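You operate a simulated robot arm through the tools that you are given. There is no shell and no other tool.

You run a simulated robot arm. Do the job below in one go: nothing can be reset, and whatever is moved stays where it is left.

JOB
The boat fender is over-filled: let air out by its cap till it is firm.
Fine: park the green pump nozzle on the foot pump first; cap tight after; stand the fender in the middle of the gear table. Set down upright: boat fender.
Where things are to end (x, y in the base frame): boat fender within 60 mm of [430, 430].

The check looks at the end state, three seconds after you hand in, the way a careful person would. Anything else that was tipped, shoved, dropped, spilled or broken makes it a failure. A push-on lid holds only when it is set on centred and level and pressed home; a screw cap is set on level and turned clockwise until tight.

ROBOT AND FRAMES
A 6-joint arm with a two-finger gripper, fixed in place. Base frame: the origin is at the foot of the arm, x ahead of it, y to its left, z up; the work surface is at about z = 800. Readings come in mm, rad, newtons and seconds.
With the tool pointing down near the work surface it reaches from about 100 to 700 mm from the base axis. Its first joint turns from -1.152 to 1.152 rad. Payload 2.45 kg.
The TCP is the grasp point between the finger pads, 30 mm short of the fingertips. In the tool frame z runs along the fingers and y along their closing line. The gripper opens to 106 mm. The gripper's body begins 79 mm behind the TCP.
Orientation is that of the tool frame in the base frame, as a unit quaternion [w, x, y, z]. With the fingers straight down and closing along the base's y, the tool's x points along the base's -x, its y along +y and its z along -z.

CONTROLS
- The arm moves only by the tool nudge_tool. Its argument "targets" is a list of rows, each an object of numbers (a shift or turn left out is 0, a gripper value left out holds the last): "ax", "ay", "az": the turn, a rotation vector about the tool's x, y, z in rad; "dx", "dy", "dz": the shift along the tool's x, y, z in mm; "fingers": the finger opening in mm, from 0 to 106. In form: [{"ax": .., "ay": .., "az": .., "dx": .., "dy": .., "dz": .., "fingers": ..}, ...]. A call has 1 to 20 rows; each row is the pose to reach, as a shift and turn from the pose commanded when the call began, along the tool's axes at that moment. A row lasts 0.2 s, in which the tool goes at most 50 mm and 0.15 rad; a call with a longer step from one row to the next is refused whole, and so is a gripper value outside its range. A pose out of reach is approached as far as the arm can. The call stops where the force on the tool passes 40 N (or 10 N more than at its start, if that is more) or the arm is blocked; 0.2 s more then pass. Each finger travels about 153 mm/s and halts on what it meets, pressing with about 37 N; the grip force reading is that of the motor and also rises with nothing between the fingers. The clock runs only during rows and for 0.2 s after the last one: add rows that repeat a pose to give the fingers time. The reply holds the time, the measured pose of the TCP, the force on the tool along the base axes, the opening and the grip force, in the units named above and with some noise, with the torque about the TCP (base axes, N m) and any sound that the robot's microphone picked up.
- Cameras (640 x 400 px; columns grow to the right, rows downward): "scene" is fixed at [76, 435.6, 1405.8]; the picture's right is [-0.51, -0.86, 0.00], its down [-0.46, 0.27, -0.85] and it looks along [0.73, -0.43, -0.53] (base axes); focal length 260 px, centre (320, 200). "wrist" rides on the gripper at [76, -2, -106] in the tool frame; the picture's right is [0.02, 1.00, 0.00], its down [-0.78, 0.02, -0.62] and it looks along [-0.62, 0.01, 0.78] (tool axes); focal length 247 px, centre (320, 200). There is no depth. A picture from a camera that has moved, and an enlarged one, comes with that camera's place and axes in the base frame and with its lens.
- grab_frame(camera): a new picture of that camera. The clock stands still meanwhile.
- close_up(camera, box): a new picture of the part [left, top, right, bottom] of that camera's present view, enlarged. The clock stands still meanwhile.
- finish_job(): hands the job in; it is judged then, once.

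Nothing tells you positions but the pictures and the camera data. Unless the task says otherwise, let go and move clear before handing in.

The tools are called after "Request:" by a JSON object that holds its "fn" and its "kwargs". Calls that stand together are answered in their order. nudge_tool: Moves the arm, as the interface text tells. Its arguments: {"type":"object","properties":{"targets":{"type":"array","items":{"type":"object","properties":{"ax":{"type":"number"},"ay":{"type":"number"},"az":{"type":"number"},"dx":{"type":"number"},"dy":{"type":"number"},"dz":{"type":"number"},"fingers":{"type":"number"}}}}},"required":["targets"]} The other tools are called the same way: grab_frame (camera) takes a picture; close_up (camera, box) takes an enlarged picture of a part of a camera's view; finish_job () hands the job in.

At the start:

```text
clock: 0.0
position: [387.8, -115.7, 1289.1]
tcp_rot: [0.001, 0.0, 1.0, -0.001]
ft_force: [-0.5, -0.3, 0.0]
ft_torque: [0.02, 0.02, 0.0]
grip_width: 106.1
finger_force: 0.1
```

scene: 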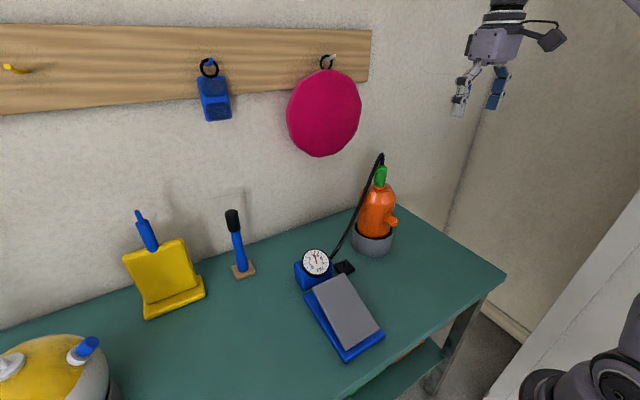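
wrist: 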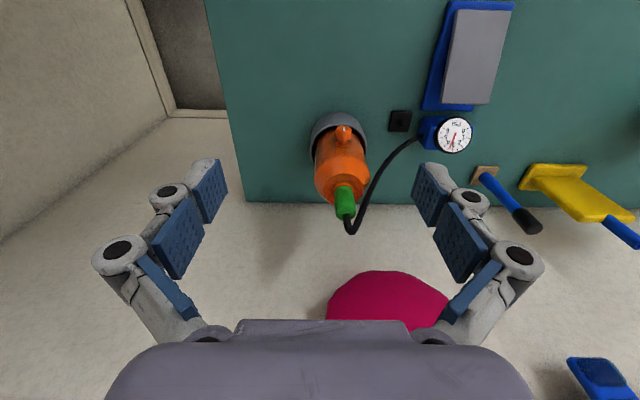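

I see an orange boat fender standing in a grey cup on the far right of the green table, with a green nozzle plugged into its top and a hose to the blue foot pump with a gauge. I'll look more closely before moving.

Request:
{"fn": "close_up", "kwargs": {"camera": "scene", "box": [280, 140, 440, 240]}}

Request:
{"fn": "close_up", "kwargs": {"camera": "scene", "box": [270, 220, 430, 370]}}

Request:
{"fn": "close_up", "kwargs": {"camera": "wrist", "box": [280, 90, 480, 240]}}

Request:
{"fn": "close_up", "kwargs": {"camera": "scene", "box": [0, 200, 280, 400]}}

```text
4.00 times, centred on (360, 190) of scene
camera zoom: at [76.0, 435.6, 1405.8], right [-0.51, -0.86, 0.0], down [-0.46, 0.27, -0.85], along [0.73, -0.43, -0.53], focal length 1038 px, centre (160, 240)
```

zoom: 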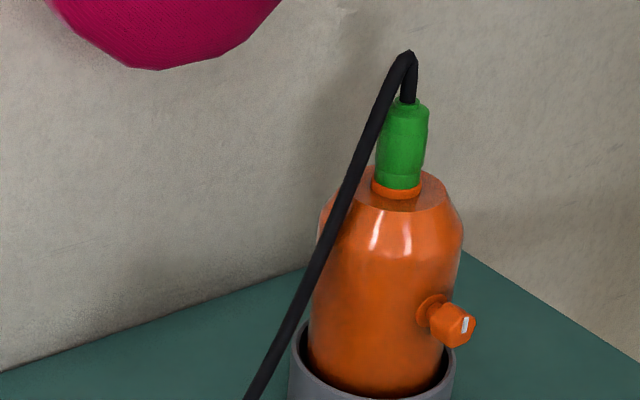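

```text
2.67 times, centred on (350, 295) of scene
camera zoom: at [76.0, 435.6, 1405.8], right [-0.51, -0.86, 0.0], down [-0.46, 0.27, -0.85], along [0.73, -0.43, -0.53], focal length 692 px, centre (240, -53)
```

zoom: 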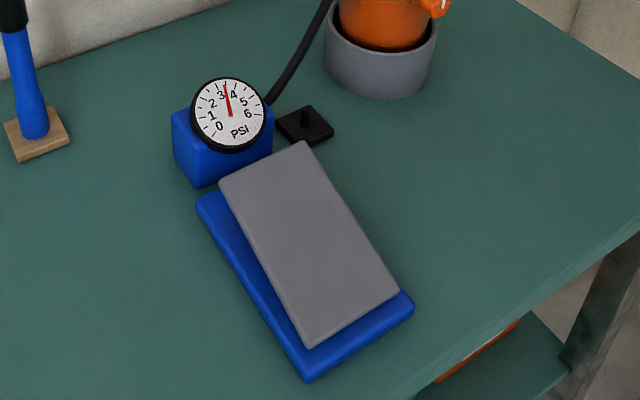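

```text
2.67 times, centred on (380, 165) of wrist
camera zoom: at [310.1, -117.3, 1395.7], right [-0.02, 1.0, 0.0], down [0.78, 0.02, 0.62], along [0.62, 0.01, -0.78], focal length 659 px, centre (160, 293)
```

zoom: 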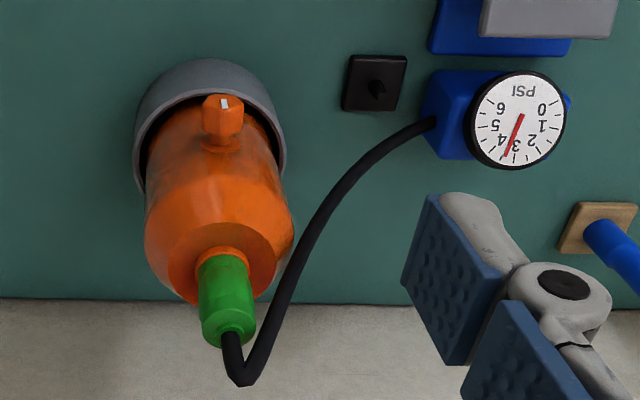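

```text
2.00 times, centred on (140, 300) of scene
camera zoom: at [76.0, 435.6, 1405.8], right [-0.51, -0.86, 0.0], down [-0.46, 0.27, -0.85], along [0.73, -0.43, -0.53], focal length 519 px, centre (680, 0)
```

zoom: 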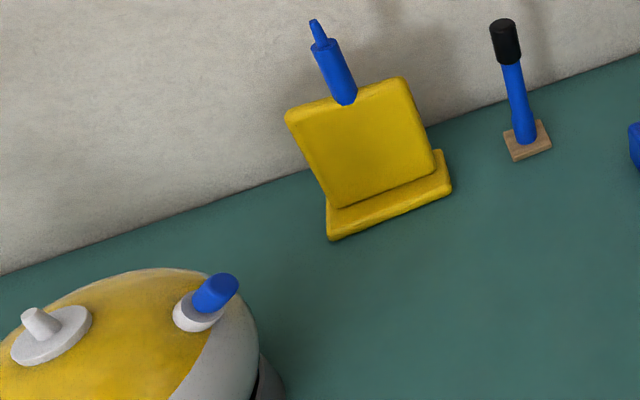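

The fender stands in a grey cup near (570, -65). A black plate with a small peg is near (527, 81), beside the pump. I'll move the wrist camera over the pump to see the peg and the gauge.

Request:
{"fn": "nudge_tool", "kwargs": {"targets": [{"dy": 35, "dz": 24}, {"dy": 70, "dz": 48}, {"dy": 105, "dz": 72}, {"dy": 140, "dz": 96}, {"dy": 170, "dz": 120}, {"dy": 196, "dz": 139}, {"dy": 196, "dz": 139}]}}

Request:
{"fn": "grab_frame", "kwargs": {"camera": "wrist"}}

```text
clock: 1.6
position: [386.6, 80.7, 1149.4]
tcp_rot: [0.0, 0.0, 1.0, -0.001]
ft_force: [0.4, 0.2, 0.2]
ft_torque: [-0.03, -0.02, 0.01]
grip_width: 106.1
finger_force: 0.2
```

```text
taken
camera wrist: at [309.9, 79.4, 1255.8], right [-0.02, 1.0, 0.0], down [0.78, 0.02, 0.62], along [0.62, 0.01, -0.78], focal length 247 px, centre (320, 200)
```

wrist: 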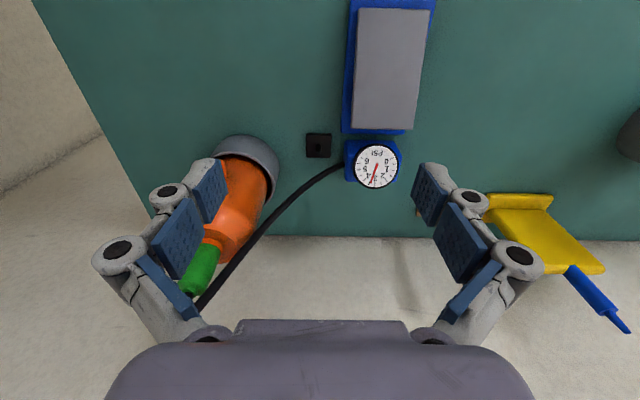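

Request:
{"fn": "close_up", "kwargs": {"camera": "wrist", "box": [290, 110, 410, 200]}}

Request:
{"fn": "grab_frame", "kwargs": {"camera": "scene"}}

Request:
{"fn": "close_up", "kwargs": {"camera": "scene", "box": [325, 250, 365, 280]}}

Request:
{"fn": "close_up", "kwargs": {"camera": "scene", "box": [350, 150, 410, 190]}}

Request:
{"fn": "close_up", "kwargs": {"camera": "scene", "box": [345, 190, 425, 260]}}

```text
4.44 times, centred on (350, 155) of wrist
camera zoom: at [309.9, 79.4, 1255.8], right [-0.02, 1.0, 0.0], down [0.78, 0.02, 0.62], along [0.62, 0.01, -0.78], focal length 1098 px, centre (187, 400)
```

zoom: 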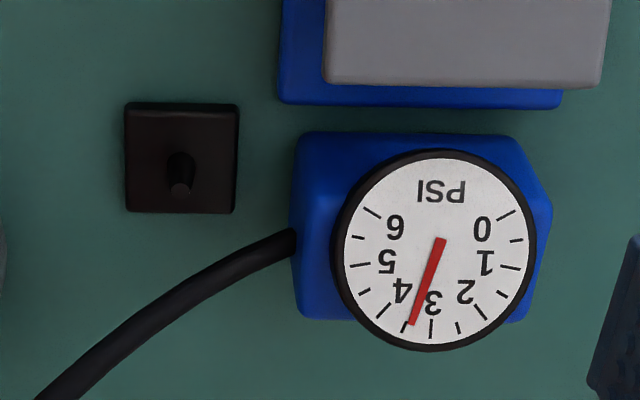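

```text
taken
```

scene: 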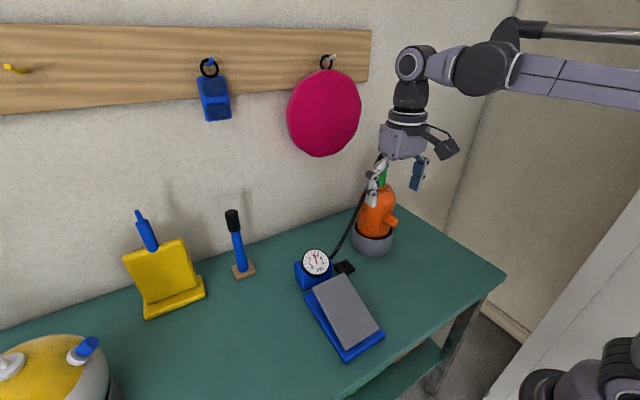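

```text
13.33 times, centred on (345, 265) of scene
camera zoom: at [76.0, 435.7, 1405.8], right [-0.51, -0.86, 0.0], down [-0.46, 0.27, -0.85], along [0.73, -0.43, -0.53], focal length 3461 px, centre (-13, -667)
```

zoom: 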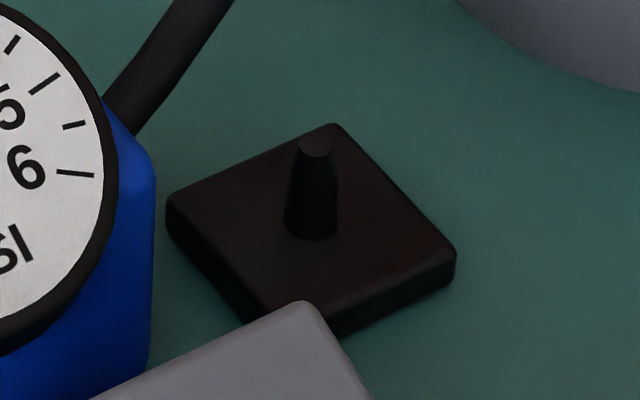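

```text
10.00 times, centred on (380, 170) of scene
camera zoom: at [76.0, 435.7, 1405.8], right [-0.51, -0.86, 0.0], down [-0.46, 0.27, -0.85], along [0.73, -0.43, -0.53], focal length 2596 px, centre (-280, 500)
```

zoom: 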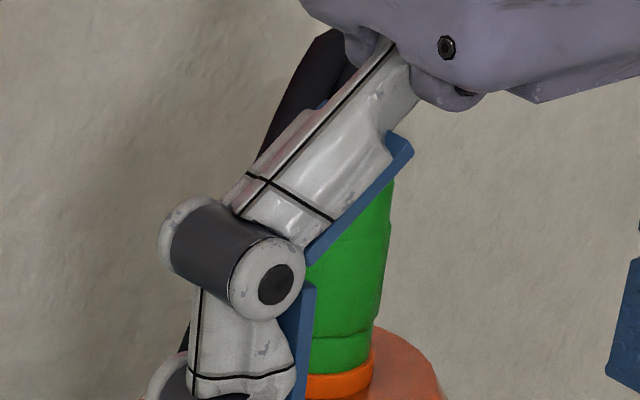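

```text
5.71 times, centred on (385, 225) of scene
camera zoom: at [76.0, 435.7, 1405.8], right [-0.51, -0.86, 0.0], down [-0.46, 0.27, -0.85], along [0.73, -0.43, -0.53], focal length 1483 px, centre (-51, 57)
```

zoom: 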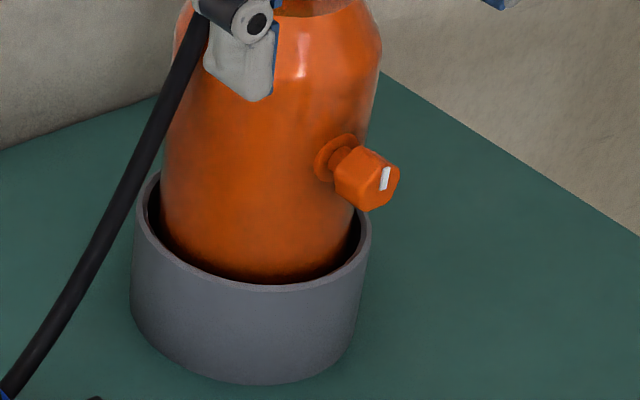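

The black peg stands on its own small plate at about (527, 81) beside the pump, and the gauge reads about 3.4 PSI. I'll turn the gripper so it closes along x, which keeps the fingers clear of the hose and the pump. Then I'll go above the nozzle for a close look.

Request:
{"fn": "nudge_tool", "kwargs": {"targets": [{"az": 0.13, "dz": -40}, {"az": 0.26, "dz": -80}, {"az": 0.39, "dz": -80, "dx": -20, "dy": -15}, {"az": 0.52, "dz": -80, "dx": -40, "dy": -30}, {"az": 0.65, "dz": -80, "dx": -60, "dy": -45}, {"az": 0.78, "dz": -80, "dx": -80, "dy": -60}, {"az": 0.91, "dz": -80, "dx": -100, "dy": -75}, {"az": 1.04, "dz": -80, "dx": -120, "dy": -90}, {"az": 1.17, "dz": -80, "dx": -140, "dy": -105}, {"az": 1.3, "dz": -80, "dx": -160, "dy": -120}, {"az": 1.44, "dz": -80, "dx": -175, "dy": -132}, {"az": 1.5708, "dz": -80, "dx": -183, "dy": -141}, {"az": 1.5708, "dz": -80, "dx": -183, "dy": -141}]}}

Request:
{"fn": "grab_frame", "kwargs": {"camera": "wrist"}}

Request:
{"fn": "grab_frame", "kwargs": {"camera": "scene"}}

```text
clock: 4.4
position: [547.1, -60.1, 1210.2]
tcp_rot: [0.001, 0.707, 0.707, 0.0]
ft_force: [-1.1, 0.4, 0.5]
ft_torque: [0.0, 0.01, 0.06]
grip_width: 106.1
finger_force: 0.0
out of reach, approached as far as the arm can: row 10, 11, 12, 13
```

```text
taken
camera wrist: at [545.9, 18.1, 1316.7], right [1.0, 0.02, 0.0], down [0.01, -0.78, 0.62], along [0.01, -0.62, -0.78], focal length 247 px, centre (320, 200)
```

wrist: 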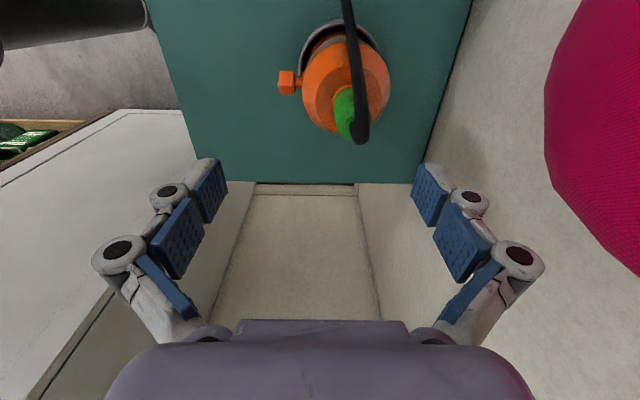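

```text
taken
```

scene: 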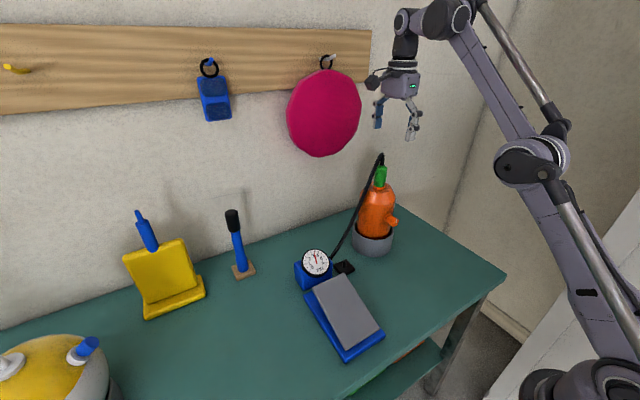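

Request:
{"fn": "close_up", "kwargs": {"camera": "wrist", "box": [270, 10, 430, 150]}}

Request:
{"fn": "close_up", "kwargs": {"camera": "scene", "box": [350, 60, 430, 200]}}

```text
2.86 times, centred on (350, 80) of wrist
camera zoom: at [545.9, 18.1, 1316.7], right [1.0, 0.02, 0.0], down [0.01, -0.78, 0.62], along [0.01, -0.62, -0.78], focal length 706 px, centre (234, 543)
```

zoom: 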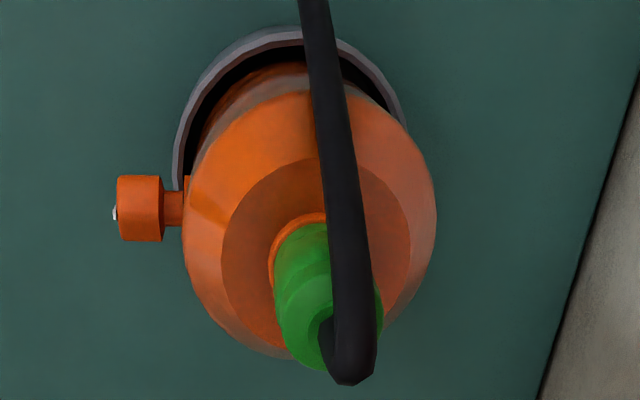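

```text
2.86 times, centred on (390, 130) of scene
camera zoom: at [75.9, 435.6, 1405.8], right [-0.51, -0.86, 0.0], down [-0.46, 0.27, -0.85], along [0.73, -0.43, -0.53], focal length 742 px, centre (120, 400)
```

zoom: 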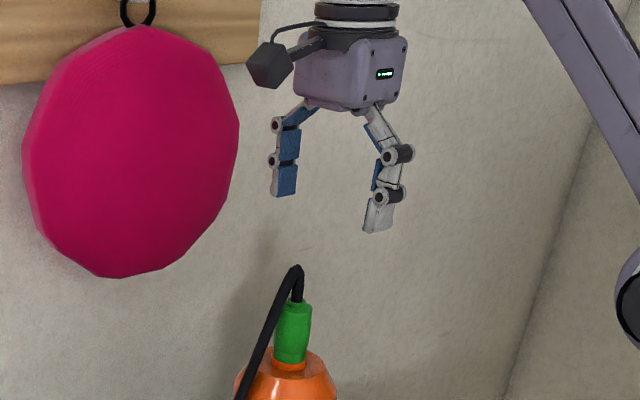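

The nozzle axis is near (580, -68), spanning z about 1020 to 1088, and the hose leaves toward +y. The last move stopped at the reach limit, so I'll come down a little first to confirm the commanded pose.

Request:
{"fn": "nudge_tool", "kwargs": {"targets": [{"dz": 25}, {"dz": 50}, {"dz": 50}]}}

```text
clock: 5.2
position: [548.9, -61.9, 1161.2]
tcp_rot: [0.002, 0.707, 0.707, 0.0]
ft_force: [0.1, 0.0, 0.2]
ft_torque: [0.02, -0.01, 0.02]
grip_width: 106.0
finger_force: 0.0
```

Request:
{"fn": "nudge_tool", "kwargs": {"targets": [{"dy": 16, "dx": -3}, {"dy": 31, "dx": -7}, {"dy": 31, "dx": -7, "dz": 20}, {"dy": 31, "dx": -7, "dz": 20}]}}

Request:
{"fn": "grab_frame", "kwargs": {"camera": "wrist"}}

Request:
{"fn": "close_up", "kwargs": {"camera": "scene", "box": [340, 80, 440, 210]}}

```text
clock: 6.2
position: [578.3, -67.7, 1141.1]
tcp_rot: [0.001, 0.707, 0.707, -0.001]
ft_force: [-0.1, 0.0, -0.4]
ft_torque: [0.02, 0.0, 0.01]
grip_width: 105.9
finger_force: 0.0
```

```text
taken
camera wrist: at [576.4, 9.5, 1247.5], right [1.0, 0.02, 0.0], down [0.02, -0.78, 0.62], along [0.01, -0.62, -0.78], focal length 247 px, centre (320, 200)
```

wrist: 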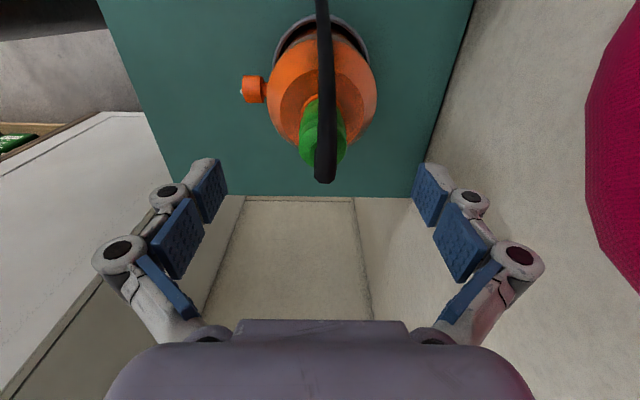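

```text
3.08 times, centred on (390, 145) of scene
camera zoom: at [76.0, 435.6, 1405.8], right [-0.51, -0.86, 0.0], down [-0.46, 0.27, -0.85], along [0.73, -0.43, -0.53], focal length 799 px, centre (105, 369)
```

zoom: 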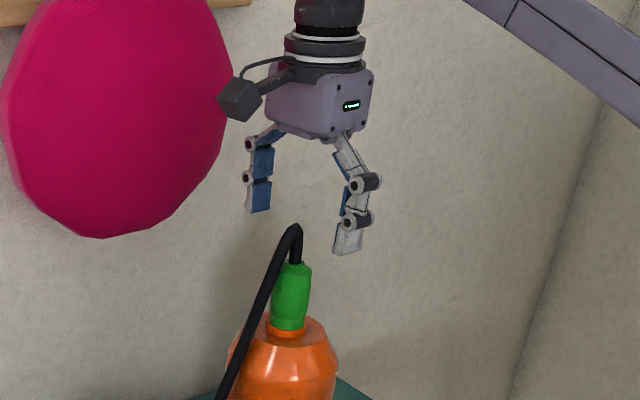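

The gripper is centred over the nozzle with the hose running between the fingers. I'll lower it to nozzle height.

Request:
{"fn": "nudge_tool", "kwargs": {"targets": [{"dy": 2, "dz": 18}, {"dy": 2, "dz": 36}, {"dy": 2, "dz": 54}, {"dy": 2, "dz": 71}, {"dy": 2, "dz": 71}]}}

Request:
{"fn": "grab_frame", "kwargs": {"camera": "wrist"}}

Request:
{"fn": "close_up", "kwargs": {"camera": "scene", "box": [340, 100, 440, 220]}}

```text
clock: 7.4
position: [581.4, -66.9, 1068.6]
tcp_rot: [0.001, 0.707, 0.707, 0.0]
ft_force: [-1.0, 0.2, 0.2]
ft_torque: [-0.03, 0.0, -0.02]
grip_width: 105.7
finger_force: 0.0
```

```text
taken
camera wrist: at [579.2, 9.3, 1175.6], right [1.0, 0.02, 0.0], down [0.02, -0.78, 0.62], along [0.01, -0.62, -0.78], focal length 247 px, centre (320, 200)
```

wrist: 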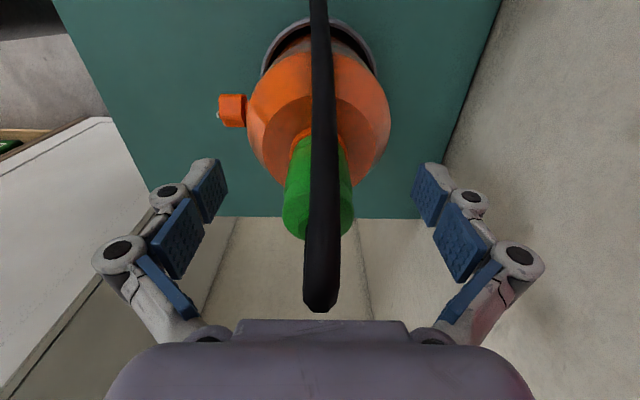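

```text
3.33 times, centred on (390, 160) of scene
camera zoom: at [76.0, 435.6, 1405.8], right [-0.51, -0.86, 0.0], down [-0.46, 0.27, -0.85], along [0.73, -0.43, -0.53], focal length 865 px, centre (87, 333)
```

zoom: 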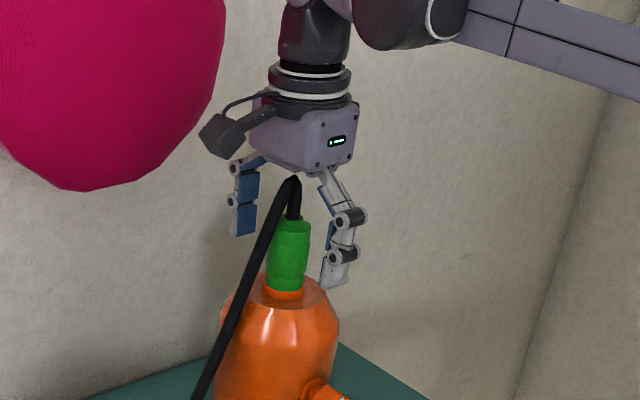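

Request:
{"fn": "nudge_tool", "kwargs": {"targets": [{"fingers": 60}, {"fingers": 10}, {"fingers": 10}, {"fingers": 10}]}}

Request:
{"fn": "close_up", "kwargs": {"camera": "scene", "box": [340, 100, 440, 220]}}

```text
clock: 8.4
position: [580.3, -67.4, 1069.5]
tcp_rot: [0.001, 0.708, 0.707, 0.0]
ft_force: [1.0, 0.0, 2.6]
ft_torque: [0.0, -0.01, -0.01]
grip_width: 32.7
finger_force: 37.0
```

```text
3.33 times, centred on (390, 160) of scene
camera zoom: at [75.9, 435.6, 1405.8], right [-0.51, -0.86, 0.0], down [-0.46, 0.27, -0.85], along [0.73, -0.43, -0.53], focal length 865 px, centre (87, 333)
```

zoom: 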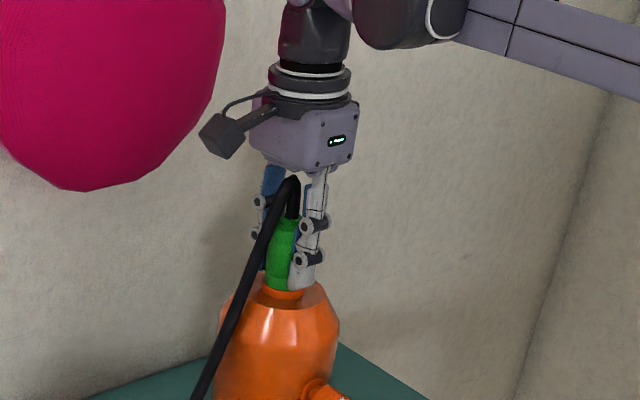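

The nozzle is gripped at a width of 32.7 mm. Next I'll pull it straight up slowly.

Request:
{"fn": "nudge_tool", "kwargs": {"targets": [{"dz": -4}, {"dz": -8}, {"dz": -12}, {"dz": -16}, {"dz": -20}]}}

Request:
{"fn": "close_up", "kwargs": {"camera": "scene", "box": [330, 100, 430, 270]}}

```text
clock: 9.6
position: [580.9, -66.0, 1089.5]
tcp_rot: [0.001, 0.707, 0.707, 0.0]
ft_force: [0.5, 0.3, -0.6]
ft_torque: [-0.03, 0.04, 0.02]
grip_width: 33.0
finger_force: 36.8
```

```text
2.35 times, centred on (380, 185) of scene
camera zoom: at [76.0, 435.6, 1405.8], right [-0.51, -0.86, 0.0], down [-0.46, 0.27, -0.85], along [0.73, -0.43, -0.53], focal length 611 px, centre (179, 235)
```

zoom: 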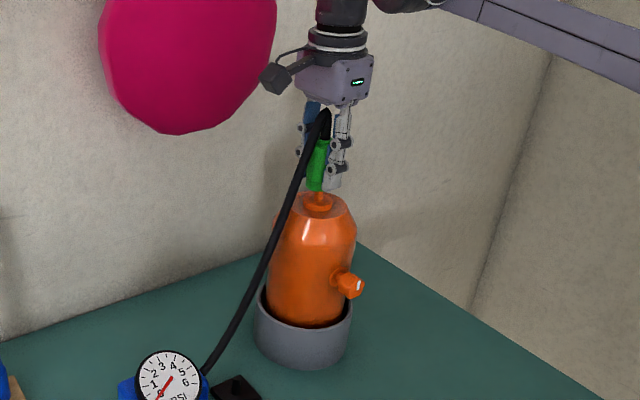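

The nozzle came free and the gauge now reads 0. I'll carry it over to the peg at about (530, 79) and stop well above it to check alignment.

Request:
{"fn": "nudge_tool", "kwargs": {"targets": [{"dz": -20}, {"dz": -22, "dx": 30, "dy": -10}, {"dz": -22, "dx": 60, "dy": -20}, {"dz": -22, "dx": 90, "dy": -31}, {"dz": -10, "dx": 120, "dy": -41}, {"dz": 20, "dx": 145, "dy": -51}, {"dz": 60, "dx": 145, "dy": -51}, {"dz": 100, "dx": 145, "dy": -51}, {"dz": 140, "dx": 145, "dy": -51}, {"dz": 140, "dx": 145, "dy": -51}]}}

Request:
{"fn": "grab_frame", "kwargs": {"camera": "wrist"}}

Request:
{"fn": "close_up", "kwargs": {"camera": "scene", "box": [290, 150, 410, 290]}}

```text
clock: 11.8
position: [532.9, 78.3, 948.2]
tcp_rot: [0.001, 0.706, 0.708, 0.0]
ft_force: [0.3, 0.2, 0.2]
ft_torque: [-0.01, -0.01, 0.04]
grip_width: 32.8
finger_force: 36.6
```

```text
taken
camera wrist: at [530.9, 155.1, 1055.2], right [1.0, 0.02, 0.0], down [0.02, -0.78, 0.62], along [0.01, -0.62, -0.78], focal length 247 px, centre (320, 200)
```

wrist: 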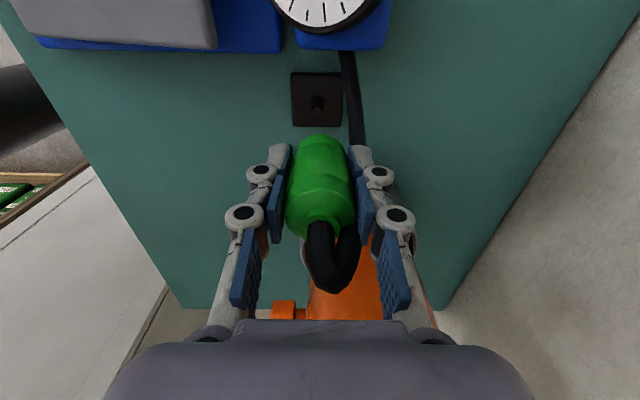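

```text
2.86 times, centred on (350, 220) of scene
camera zoom: at [76.0, 435.6, 1405.8], right [-0.51, -0.86, 0.0], down [-0.46, 0.27, -0.85], along [0.73, -0.43, -0.53], focal length 742 px, centre (234, 143)
```

zoom: 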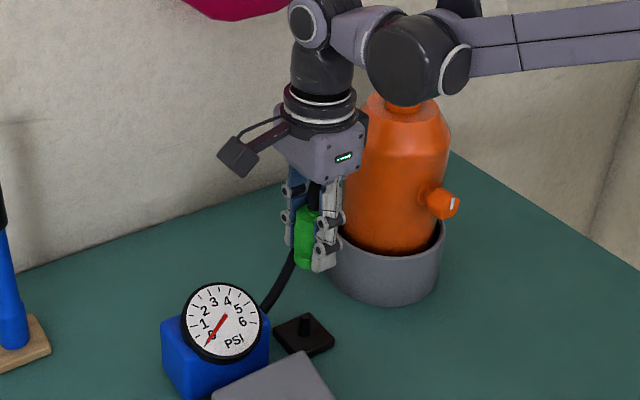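

Request:
{"fn": "close_up", "kwargs": {"camera": "wrist", "box": [260, 60, 380, 240]}}

Request:
{"fn": "close_up", "kwargs": {"camera": "scene", "box": [330, 200, 370, 280]}}

```text
2.22 times, centred on (320, 150) of wrist
camera zoom: at [530.9, 155.1, 1055.2], right [1.0, 0.02, 0.0], down [0.02, -0.78, 0.62], along [0.01, -0.62, -0.78], focal length 549 px, centre (320, 311)
```

zoom: 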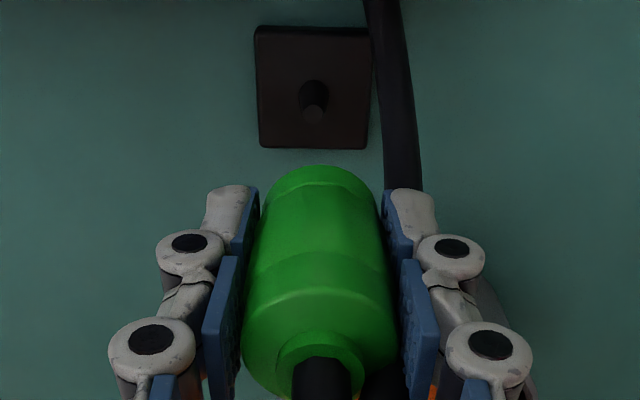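

```text
5.00 times, centred on (350, 240) of scene
camera zoom: at [76.0, 435.6, 1405.8], right [-0.51, -0.86, 0.0], down [-0.46, 0.27, -0.85], along [0.73, -0.43, -0.53], focal length 1298 px, centre (170, 0)
```

zoom: 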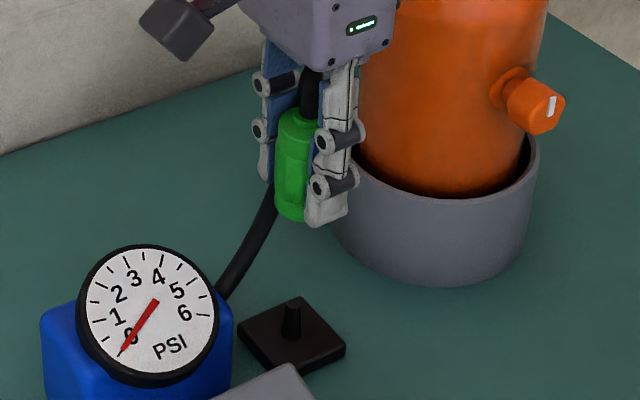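

The peg reads at about (529, 80) and the nozzle at about (532, 79). I'll correct x and go down to just above the peg for a direct comparison.

Request:
{"fn": "nudge_tool", "kwargs": {"targets": [{"dy": -3, "dz": 20}, {"dy": -3, "dz": 40}, {"dy": -3, "dz": 57}, {"dy": -3, "dz": 57}]}}

Request:
{"fn": "close_up", "kwargs": {"camera": "wrist", "box": [260, 60, 380, 240]}}

Request:
{"fn": "close_up", "kwargs": {"camera": "scene", "box": [325, 220, 375, 280]}}

```text
clock: 12.8
position: [527.0, 80.0, 893.2]
tcp_rot: [0.001, 0.707, 0.707, 0.0]
ft_force: [0.7, 1.0, -0.5]
ft_torque: [0.02, 0.01, -0.03]
grip_width: 32.8
finger_force: 37.5
```

```text
2.22 times, centred on (320, 150) of wrist
camera zoom: at [526.5, 156.3, 998.9], right [1.0, 0.02, 0.0], down [0.02, -0.78, 0.62], along [0.01, -0.62, -0.78], focal length 549 px, centre (320, 311)
```

zoom: 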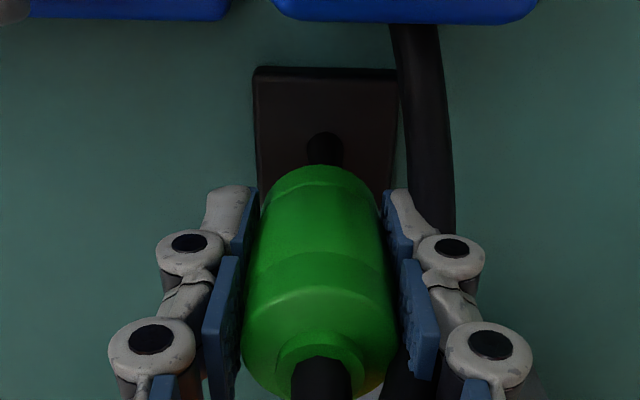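

```text
6.67 times, centred on (350, 250) of scene
camera zoom: at [76.0, 435.6, 1405.8], right [-0.51, -0.86, 0.0], down [-0.46, 0.27, -0.85], along [0.73, -0.43, -0.53], focal length 1731 px, centre (120, -133)
```

zoom: 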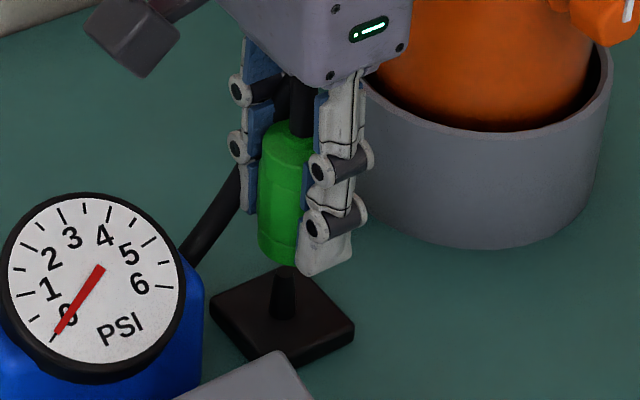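

Request:
{"fn": "close_up", "kwargs": {"camera": "scene", "box": [333, 235, 357, 275]}}

Request:
{"fn": "close_up", "kwargs": {"camera": "wrist", "box": [290, 90, 350, 210]}}

```text
10.00 times, centred on (345, 255) of scene
camera zoom: at [76.0, 435.6, 1405.8], right [-0.51, -0.86, 0.0], down [-0.46, 0.27, -0.85], along [0.73, -0.43, -0.53], focal length 2596 px, centre (70, -350)
```

zoom: 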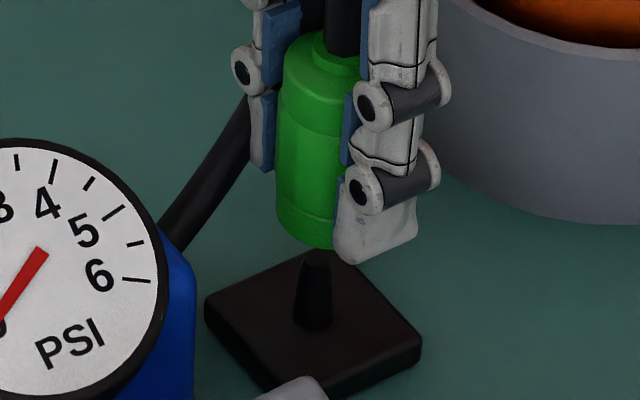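

```text
3.33 times, centred on (320, 150) of wrist
camera zoom: at [526.5, 156.3, 998.9], right [1.0, 0.02, 0.0], down [0.02, -0.78, 0.62], along [0.01, -0.62, -0.78], focal length 823 px, centre (320, 367)
```

zoom: 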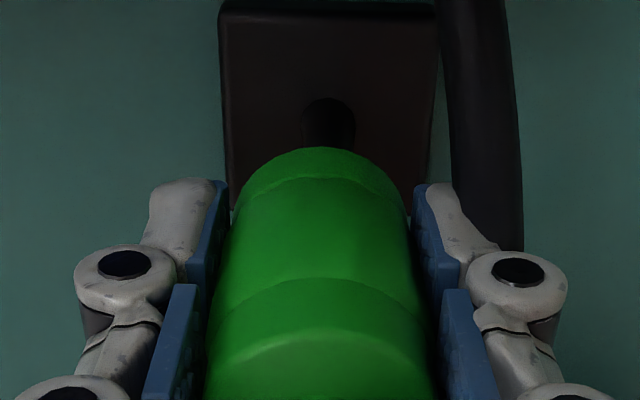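

By both views the nozzle has to shift about +1.6 mm in x and +2.6 mm in y. I'll apply that, go lower, and look again.

Request:
{"fn": "nudge_tool", "kwargs": {"targets": [{"dy": 1.6, "dx": 2.6}, {"dy": 1.6, "dx": 2.6, "dz": 8}, {"dy": 1.6, "dx": 2.6, "dz": 14}, {"dy": 1.6, "dx": 2.6, "dz": 14}]}}

Request:
{"fn": "close_up", "kwargs": {"camera": "scene", "box": [333, 235, 357, 275]}}

Request:
{"fn": "close_up", "kwargs": {"camera": "wrist", "box": [290, 90, 350, 210]}}

```text
clock: 13.8
position: [530.0, 81.1, 878.2]
tcp_rot: [0.001, 0.707, 0.707, 0.0]
ft_force: [0.2, -1.0, -0.8]
ft_torque: [0.0, -0.02, -0.04]
grip_width: 32.8
finger_force: 37.2
```

```text
10.00 times, centred on (345, 255) of scene
camera zoom: at [76.0, 435.6, 1405.8], right [-0.51, -0.86, 0.0], down [-0.46, 0.27, -0.85], along [0.73, -0.43, -0.53], focal length 2596 px, centre (70, -350)
```

zoom: 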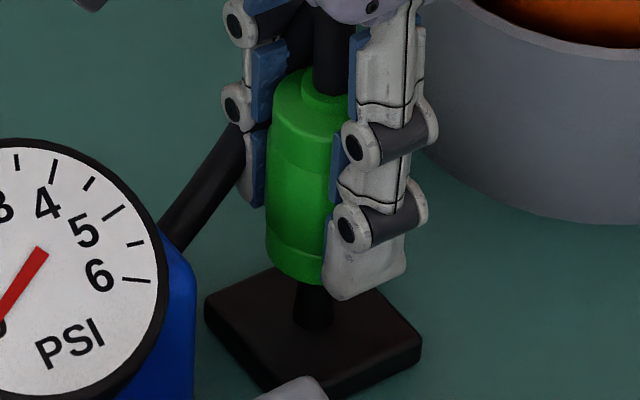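

```text
3.33 times, centred on (320, 150) of wrist
camera zoom: at [527.7, 158.4, 984.5], right [1.0, 0.02, 0.0], down [0.02, -0.78, 0.62], along [0.01, -0.62, -0.78], focal length 823 px, centre (320, 367)
```

zoom: 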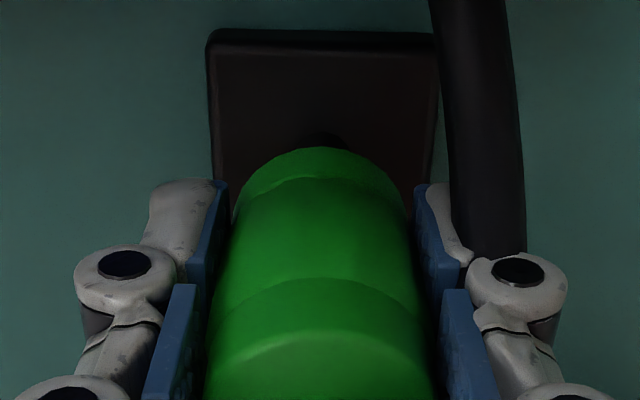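

Both views now show the nozzle almost on the peg's axis. After one last 1 mm trim in x I'll lower it gently onto the peg.

Request:
{"fn": "nudge_tool", "kwargs": {"targets": [{"dy": 1.0, "dz": 3}, {"dy": 1.0, "dz": 6}, {"dy": 1.0, "dz": 9}, {"dy": 1.0, "dz": 12}, {"dy": 1.0, "dz": 15}, {"dy": 1.0, "dz": 18}]}}

Request:
{"fn": "close_up", "kwargs": {"camera": "scene", "box": [333, 235, 357, 275]}}

```text
clock: 15.2
position: [530.4, 81.5, 858.7]
tcp_rot: [0.001, 0.707, 0.707, 0.0]
ft_force: [-0.1, -1.0, -1.1]
ft_torque: [-0.02, 0.02, -0.01]
grip_width: 32.9
finger_force: 37.2
```

```text
10.00 times, centred on (345, 255) of scene
camera zoom: at [76.0, 435.6, 1405.8], right [-0.51, -0.86, 0.0], down [-0.46, 0.27, -0.85], along [0.73, -0.43, -0.53], focal length 2596 px, centre (70, -350)
```

zoom: 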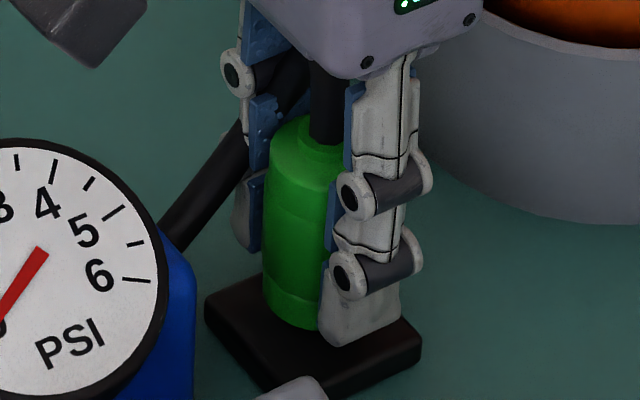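

Request:
{"fn": "nudge_tool", "kwargs": {"targets": [{"dz": 2}, {"dz": 4}, {"dz": 6}, {"dz": 8}, {"dz": 10}, {"dz": 12}, {"dz": 14}]}}

Request:
{"fn": "close_up", "kwargs": {"camera": "scene", "box": [333, 235, 357, 275]}}

```text
clock: 16.8
position: [529.5, 81.0, 846.2]
tcp_rot: [0.002, 0.707, 0.707, 0.0]
ft_force: [1.6, 3.4, 33.2]
ft_torque: [0.03, -0.01, -0.01]
grip_width: 32.9
finger_force: 37.4
```

```text
10.00 times, centred on (345, 255) of scene
camera zoom: at [75.5, 435.6, 1405.8], right [-0.51, -0.86, 0.0], down [-0.45, 0.27, -0.85], along [0.73, -0.43, -0.53], focal length 2596 px, centre (70, -350)
```

zoom: 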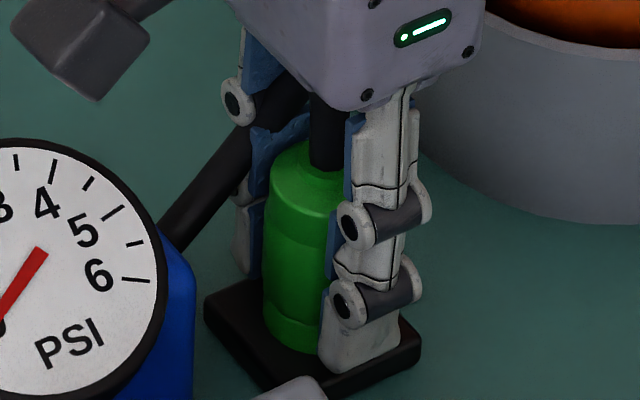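

The nozzle is seated on the plate, with 33 N of press at the stop. I'll relax, release and lift clear.

Request:
{"fn": "nudge_tool", "kwargs": {"targets": [{"dz": -1.5}, {"dz": -1.5, "fingers": 50}, {"dz": -1.5, "fingers": 55}, {"dz": -1.5, "fingers": 55}]}}

Request:
{"fn": "nudge_tool", "kwargs": {"targets": [{"dz": -15}, {"dz": -35}, {"dz": -60}, {"dz": -100}, {"dz": -145}, {"dz": -190}, {"dz": -190}]}}

Request:
{"fn": "close_up", "kwargs": {"camera": "scene", "box": [280, 180, 440, 300]}}

Request:
{"fn": "grab_frame", "kwargs": {"camera": "wrist"}}

```text
clock: 17.8
position: [528.9, 79.0, 847.2]
tcp_rot: [0.001, 0.708, 0.706, 0.0]
ft_force: [0.0, 0.1, 0.5]
ft_torque: [0.0, -0.03, -0.01]
grip_width: 54.8
finger_force: 0.1
```

```text
clock: 19.4
position: [528.7, 82.9, 1037.4]
tcp_rot: [0.001, 0.707, 0.707, 0.0]
ft_force: [0.8, -0.5, -0.1]
ft_torque: [0.01, 0.0, -0.02]
grip_width: 54.6
finger_force: 0.0
```

```text
3.33 times, centred on (360, 240) of scene
camera zoom: at [76.0, 435.6, 1405.8], right [-0.51, -0.86, 0.0], down [-0.46, 0.27, -0.85], along [0.73, -0.43, -0.53], focal length 865 px, centre (187, 67)
```

zoom: 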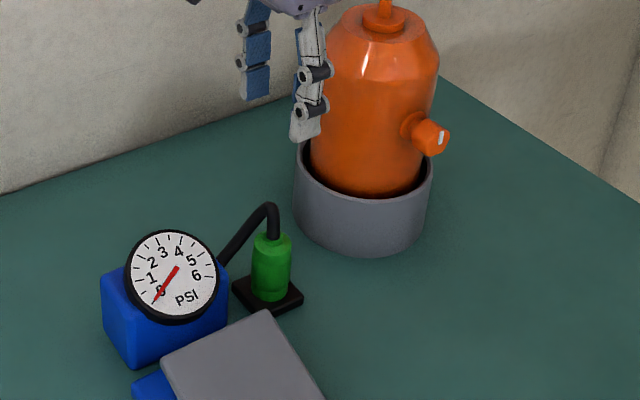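

```text
taken
camera wrist: at [528.0, 158.9, 1142.1], right [1.0, 0.02, 0.0], down [0.02, -0.78, 0.62], along [0.01, -0.62, -0.78], focal length 247 px, centre (320, 200)
```

wrist: 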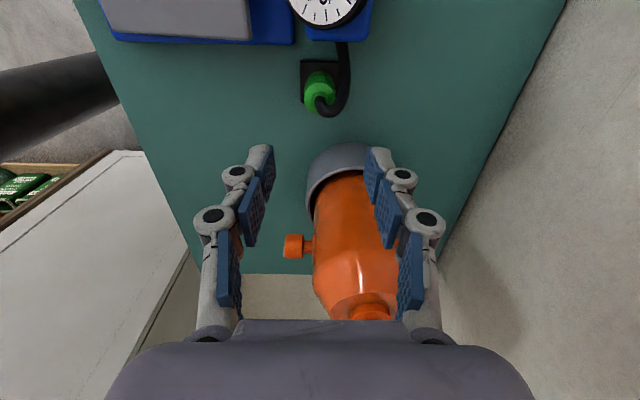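

The nozzle is parked on its peg. The side cap is at about (500, -70, 945), with its axis pointing at the robot along -x. I'll back off and tip the gripper horizontal, pointing along +x, for a close look at the cap.

Request:
{"fn": "nudge_tool", "kwargs": {"targets": [{"dx": -10, "dy": -30}, {"dx": -25, "dy": -60, "ax": -0.1}, {"dx": -45, "dy": -90, "ax": -0.22}, {"dx": -65, "dy": -110, "ax": -0.35}, {"dx": -85, "dy": -130, "ax": -0.48}, {"dx": -100, "dy": -149, "ax": -0.61}, {"dx": -115, "dy": -149, "ax": -0.74}, {"dx": -130, "dy": -149, "ax": -0.87}, {"dx": -140, "dy": -149, "ax": -1.0}, {"dx": -151, "dy": -149, "ax": -1.13}, {"dx": -151, "dy": -149, "dz": 15, "ax": -1.26}, {"dx": -151, "dy": -149, "dz": 30, "ax": -1.39}, {"dx": -151, "dy": -149, "dz": 45, "ax": -1.5}, {"dx": -151, "dy": -149, "dz": 60, "ax": -1.5708}, {"dx": -151, "dy": -149, "dz": 60, "ax": -1.5708}]}}

Request:
{"fn": "grab_frame", "kwargs": {"camera": "wrist"}}

Request:
{"fn": "grab_frame", "kwargs": {"camera": "scene"}}

```text
clock: 22.6
position: [380.5, -70.7, 1071.2]
tcp_rot: [0.501, 0.5, 0.5, 0.499]
ft_force: [-0.1, 0.5, -0.1]
ft_torque: [-0.02, -0.01, -0.01]
grip_width: 55.1
finger_force: 0.0
out of reach, approached as far as the arm can: row 12, 13, 14, 15
```

```text
taken
camera wrist: at [274.4, 6.5, 1070.0], right [0.0, 0.02, 1.0], down [-0.62, -0.78, 0.02], along [0.78, -0.62, 0.01], focal length 247 px, centre (320, 200)
```

wrist: 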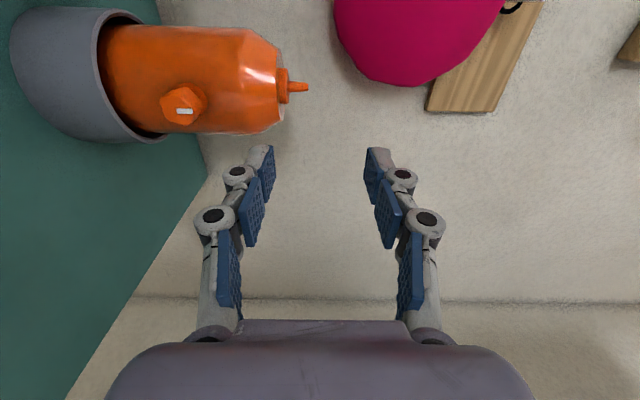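

```text
taken
```

scene: 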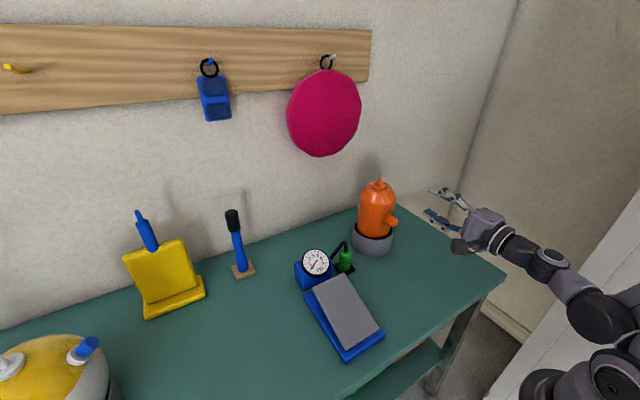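

The gripper is horizontal, but the arm can't go lower this close to its base. I'll move outward first and then lower to cap height.

Request:
{"fn": "nudge_tool", "kwargs": {"targets": [{"dz": 30}, {"dz": 60}, {"dz": 60, "dy": -30}, {"dz": 60, "dy": -60}, {"dz": 60, "dy": -90}, {"dz": 60, "dy": -126}, {"dz": 60, "dy": -126}]}}

Request:
{"fn": "grab_frame", "kwargs": {"camera": "wrist"}}

Request:
{"fn": "close_up", "kwargs": {"camera": "scene", "box": [340, 160, 540, 300]}}

```text
clock: 24.2
position: [474.2, -80.8, 1057.1]
tcp_rot: [0.501, 0.5, 0.501, 0.499]
ft_force: [-0.6, -0.4, -0.3]
ft_torque: [0.0, 0.0, -0.02]
grip_width: 54.9
finger_force: 0.1
out of reach, approached as far as the arm can: row 3, 4, 5, 6, 7
```

```text
taken
camera wrist: at [368.0, -4.1, 1055.2], right [0.0, 0.02, 1.0], down [-0.62, -0.78, 0.02], along [0.78, -0.62, 0.01], focal length 247 px, centre (320, 200)
```

wrist: 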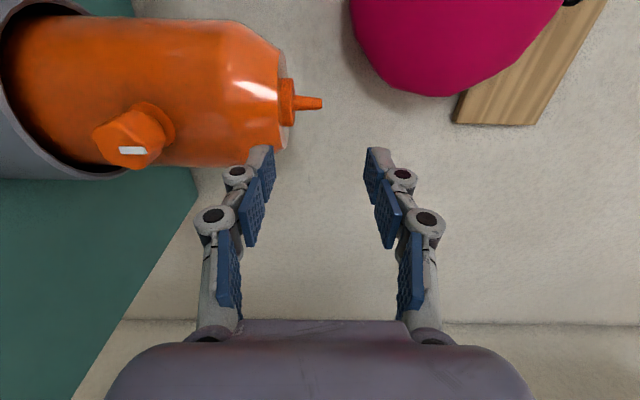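

```text
2.86 times, centred on (440, 230) of scene
camera zoom: at [76.0, 435.6, 1405.8], right [-0.51, -0.86, 0.0], down [-0.46, 0.27, -0.85], along [0.73, -0.43, -0.53], focal length 742 px, centre (-23, 114)
```

zoom: 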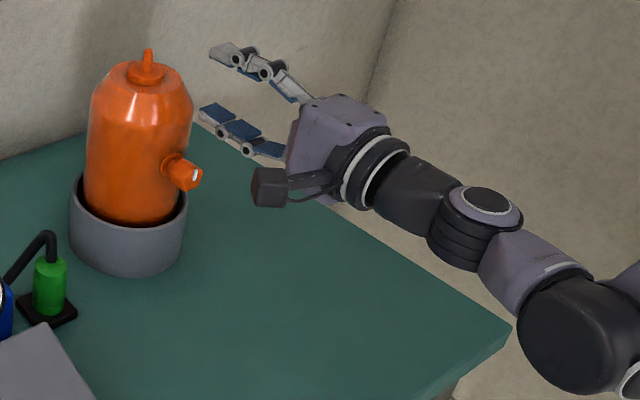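

The arm can't point level at the cap from this close. I'll lean the gripper 45° down toward the cap with the fingers closing sideways, and turn the cap by swinging the tool about the cap's own axis. First I'll take that pose at a standoff.

Request:
{"fn": "nudge_tool", "kwargs": {"targets": [{"dz": -30, "dx": 5}, {"dz": -45, "dx": 11}, {"dz": -45, "dx": 11, "dy": -3, "ax": 0.051, "ay": 0.051, "az": -0.1235}, {"dz": -45, "dx": 11, "dy": -6, "ax": 0.102, "ay": 0.102, "az": -0.247}, {"dz": -45, "dx": 11, "dy": -10, "ax": 0.1535, "ay": 0.1535, "az": -0.3705}, {"dz": -45, "dx": 11, "dy": -13, "ax": 0.205, "ay": 0.205, "az": -0.494}, {"dz": -45, "dx": 11, "dy": -17, "ax": 0.256, "ay": 0.256, "az": -0.6175}, {"dz": -45, "dx": 11, "dy": -20, "ax": 0.307, "ay": 0.307, "az": -0.741}, {"dz": -45, "dx": 11, "dy": -24, "ax": 0.358, "ay": 0.358, "az": -0.8645}, {"dz": -45, "dx": 11, "dy": -27, "ax": 0.409, "ay": 0.409, "az": -0.988}, {"dz": -45, "dx": 11, "dy": -30, "ax": 0.4605, "ay": 0.4605, "az": -1.1115}, {"dz": -45, "dx": 11, "dy": -34, "ax": 0.512, "ay": 0.512, "az": -1.235}, {"dz": -45, "dx": 11, "dy": -38, "ax": 0.563, "ay": 0.563, "az": -1.3585}, {"dz": -45, "dx": 11, "dy": -41, "ax": 0.614, "ay": 0.614, "az": -1.482}, {"dz": -45, "dx": 11, "dy": -41, "ax": 0.614, "ay": 0.614, "az": -1.482}]}}

Request:
{"fn": "grab_frame", "kwargs": {"camera": "wrist"}}

Request:
{"fn": "grab_frame", "kwargs": {"camera": "scene"}}

```text
clock: 27.4
position: [429.2, -70.4, 1020.3]
tcp_rot: [0.383, -0.001, 0.924, -0.002]
ft_force: [0.7, 0.3, -0.2]
ft_torque: [0.0, 0.02, -0.01]
grip_width: 54.8
finger_force: 0.0
out of reach, approached as far as the arm can: row 1, 2
```

```text
taken
camera wrist: at [300.1, -70.5, 1042.3], right [-0.02, 1.0, -0.02], down [0.11, 0.02, 0.99], along [0.99, 0.01, -0.11], focal length 247 px, centre (320, 200)
```

wrist: 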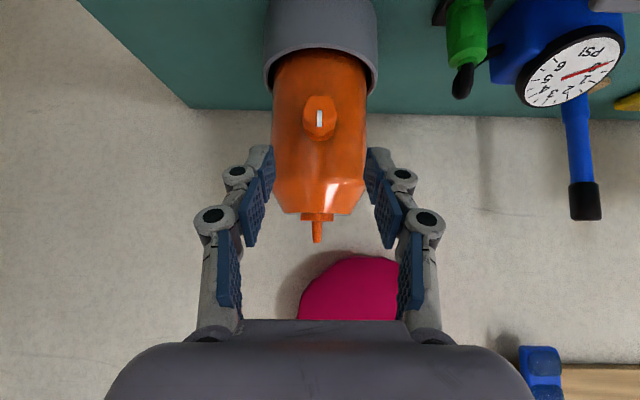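

```text
taken
```

scene: 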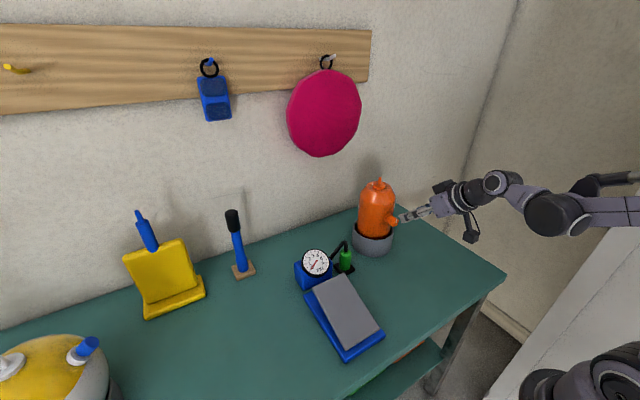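

Request:
{"fn": "close_up", "kwargs": {"camera": "wrist", "box": [260, 60, 380, 250]}}

Request:
{"fn": "close_up", "kwargs": {"camera": "scene", "box": [350, 170, 470, 260]}}

```text
2.11 times, centred on (320, 155) of wrist
camera zoom: at [300.1, -70.5, 1042.3], right [-0.02, 1.0, -0.02], down [0.11, 0.02, 0.99], along [0.99, 0.01, -0.11], focal length 520 px, centre (320, 295)
```

zoom: 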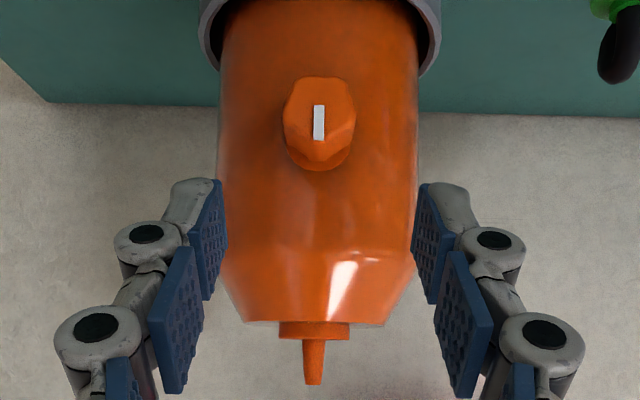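

```text
4.44 times, centred on (410, 215) of scene
camera zoom: at [76.0, 435.6, 1405.8], right [-0.51, -0.86, 0.0], down [-0.46, 0.27, -0.85], along [0.73, -0.43, -0.53], focal length 1154 px, centre (-80, 133)
```

zoom: 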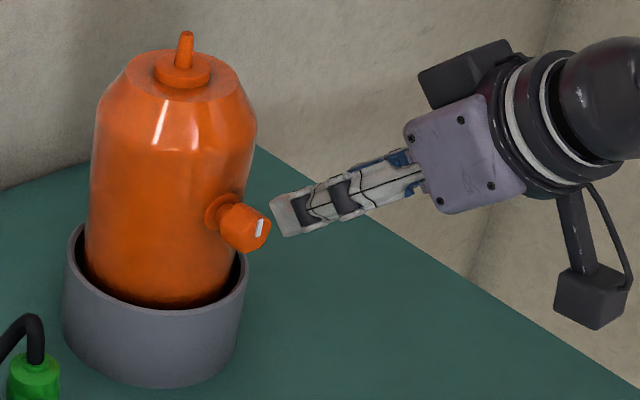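

Request:
{"fn": "close_up", "kwargs": {"camera": "wrist", "box": [295, 90, 345, 150]}}

Request:
{"fn": "close_up", "kwargs": {"camera": "scene", "box": [380, 205, 420, 235]}}

```text
6.67 times, centred on (320, 120) of wrist
camera zoom: at [300.1, -70.5, 1042.3], right [-0.02, 1.0, -0.02], down [0.11, 0.02, 0.99], along [0.99, 0.01, -0.11], focal length 1646 px, centre (320, 733)
```

zoom: 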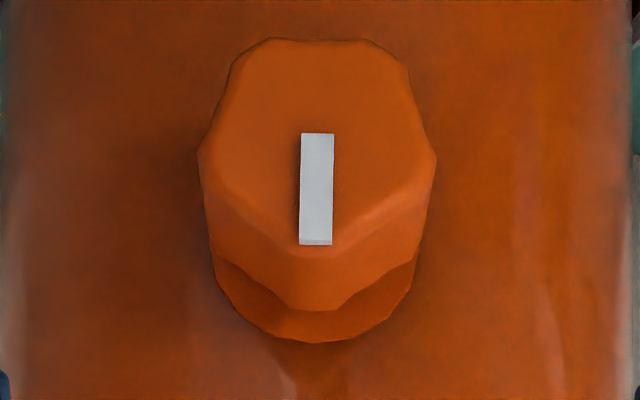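

```text
13.33 times, centred on (400, 220) of scene
camera zoom: at [76.0, 435.6, 1405.8], right [-0.51, -0.86, 0.0], down [-0.46, 0.27, -0.85], along [0.73, -0.43, -0.53], focal length 3461 px, centre (-747, -67)
```

zoom: 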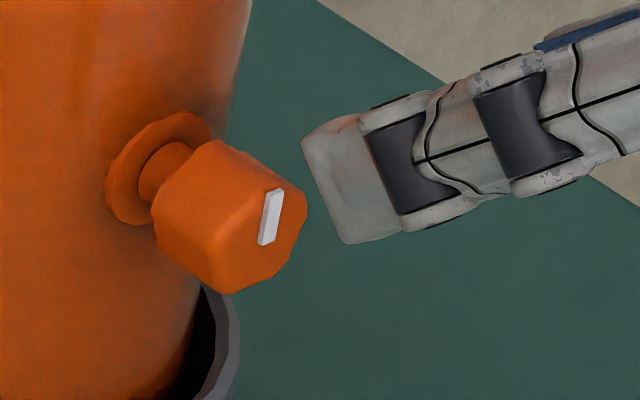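

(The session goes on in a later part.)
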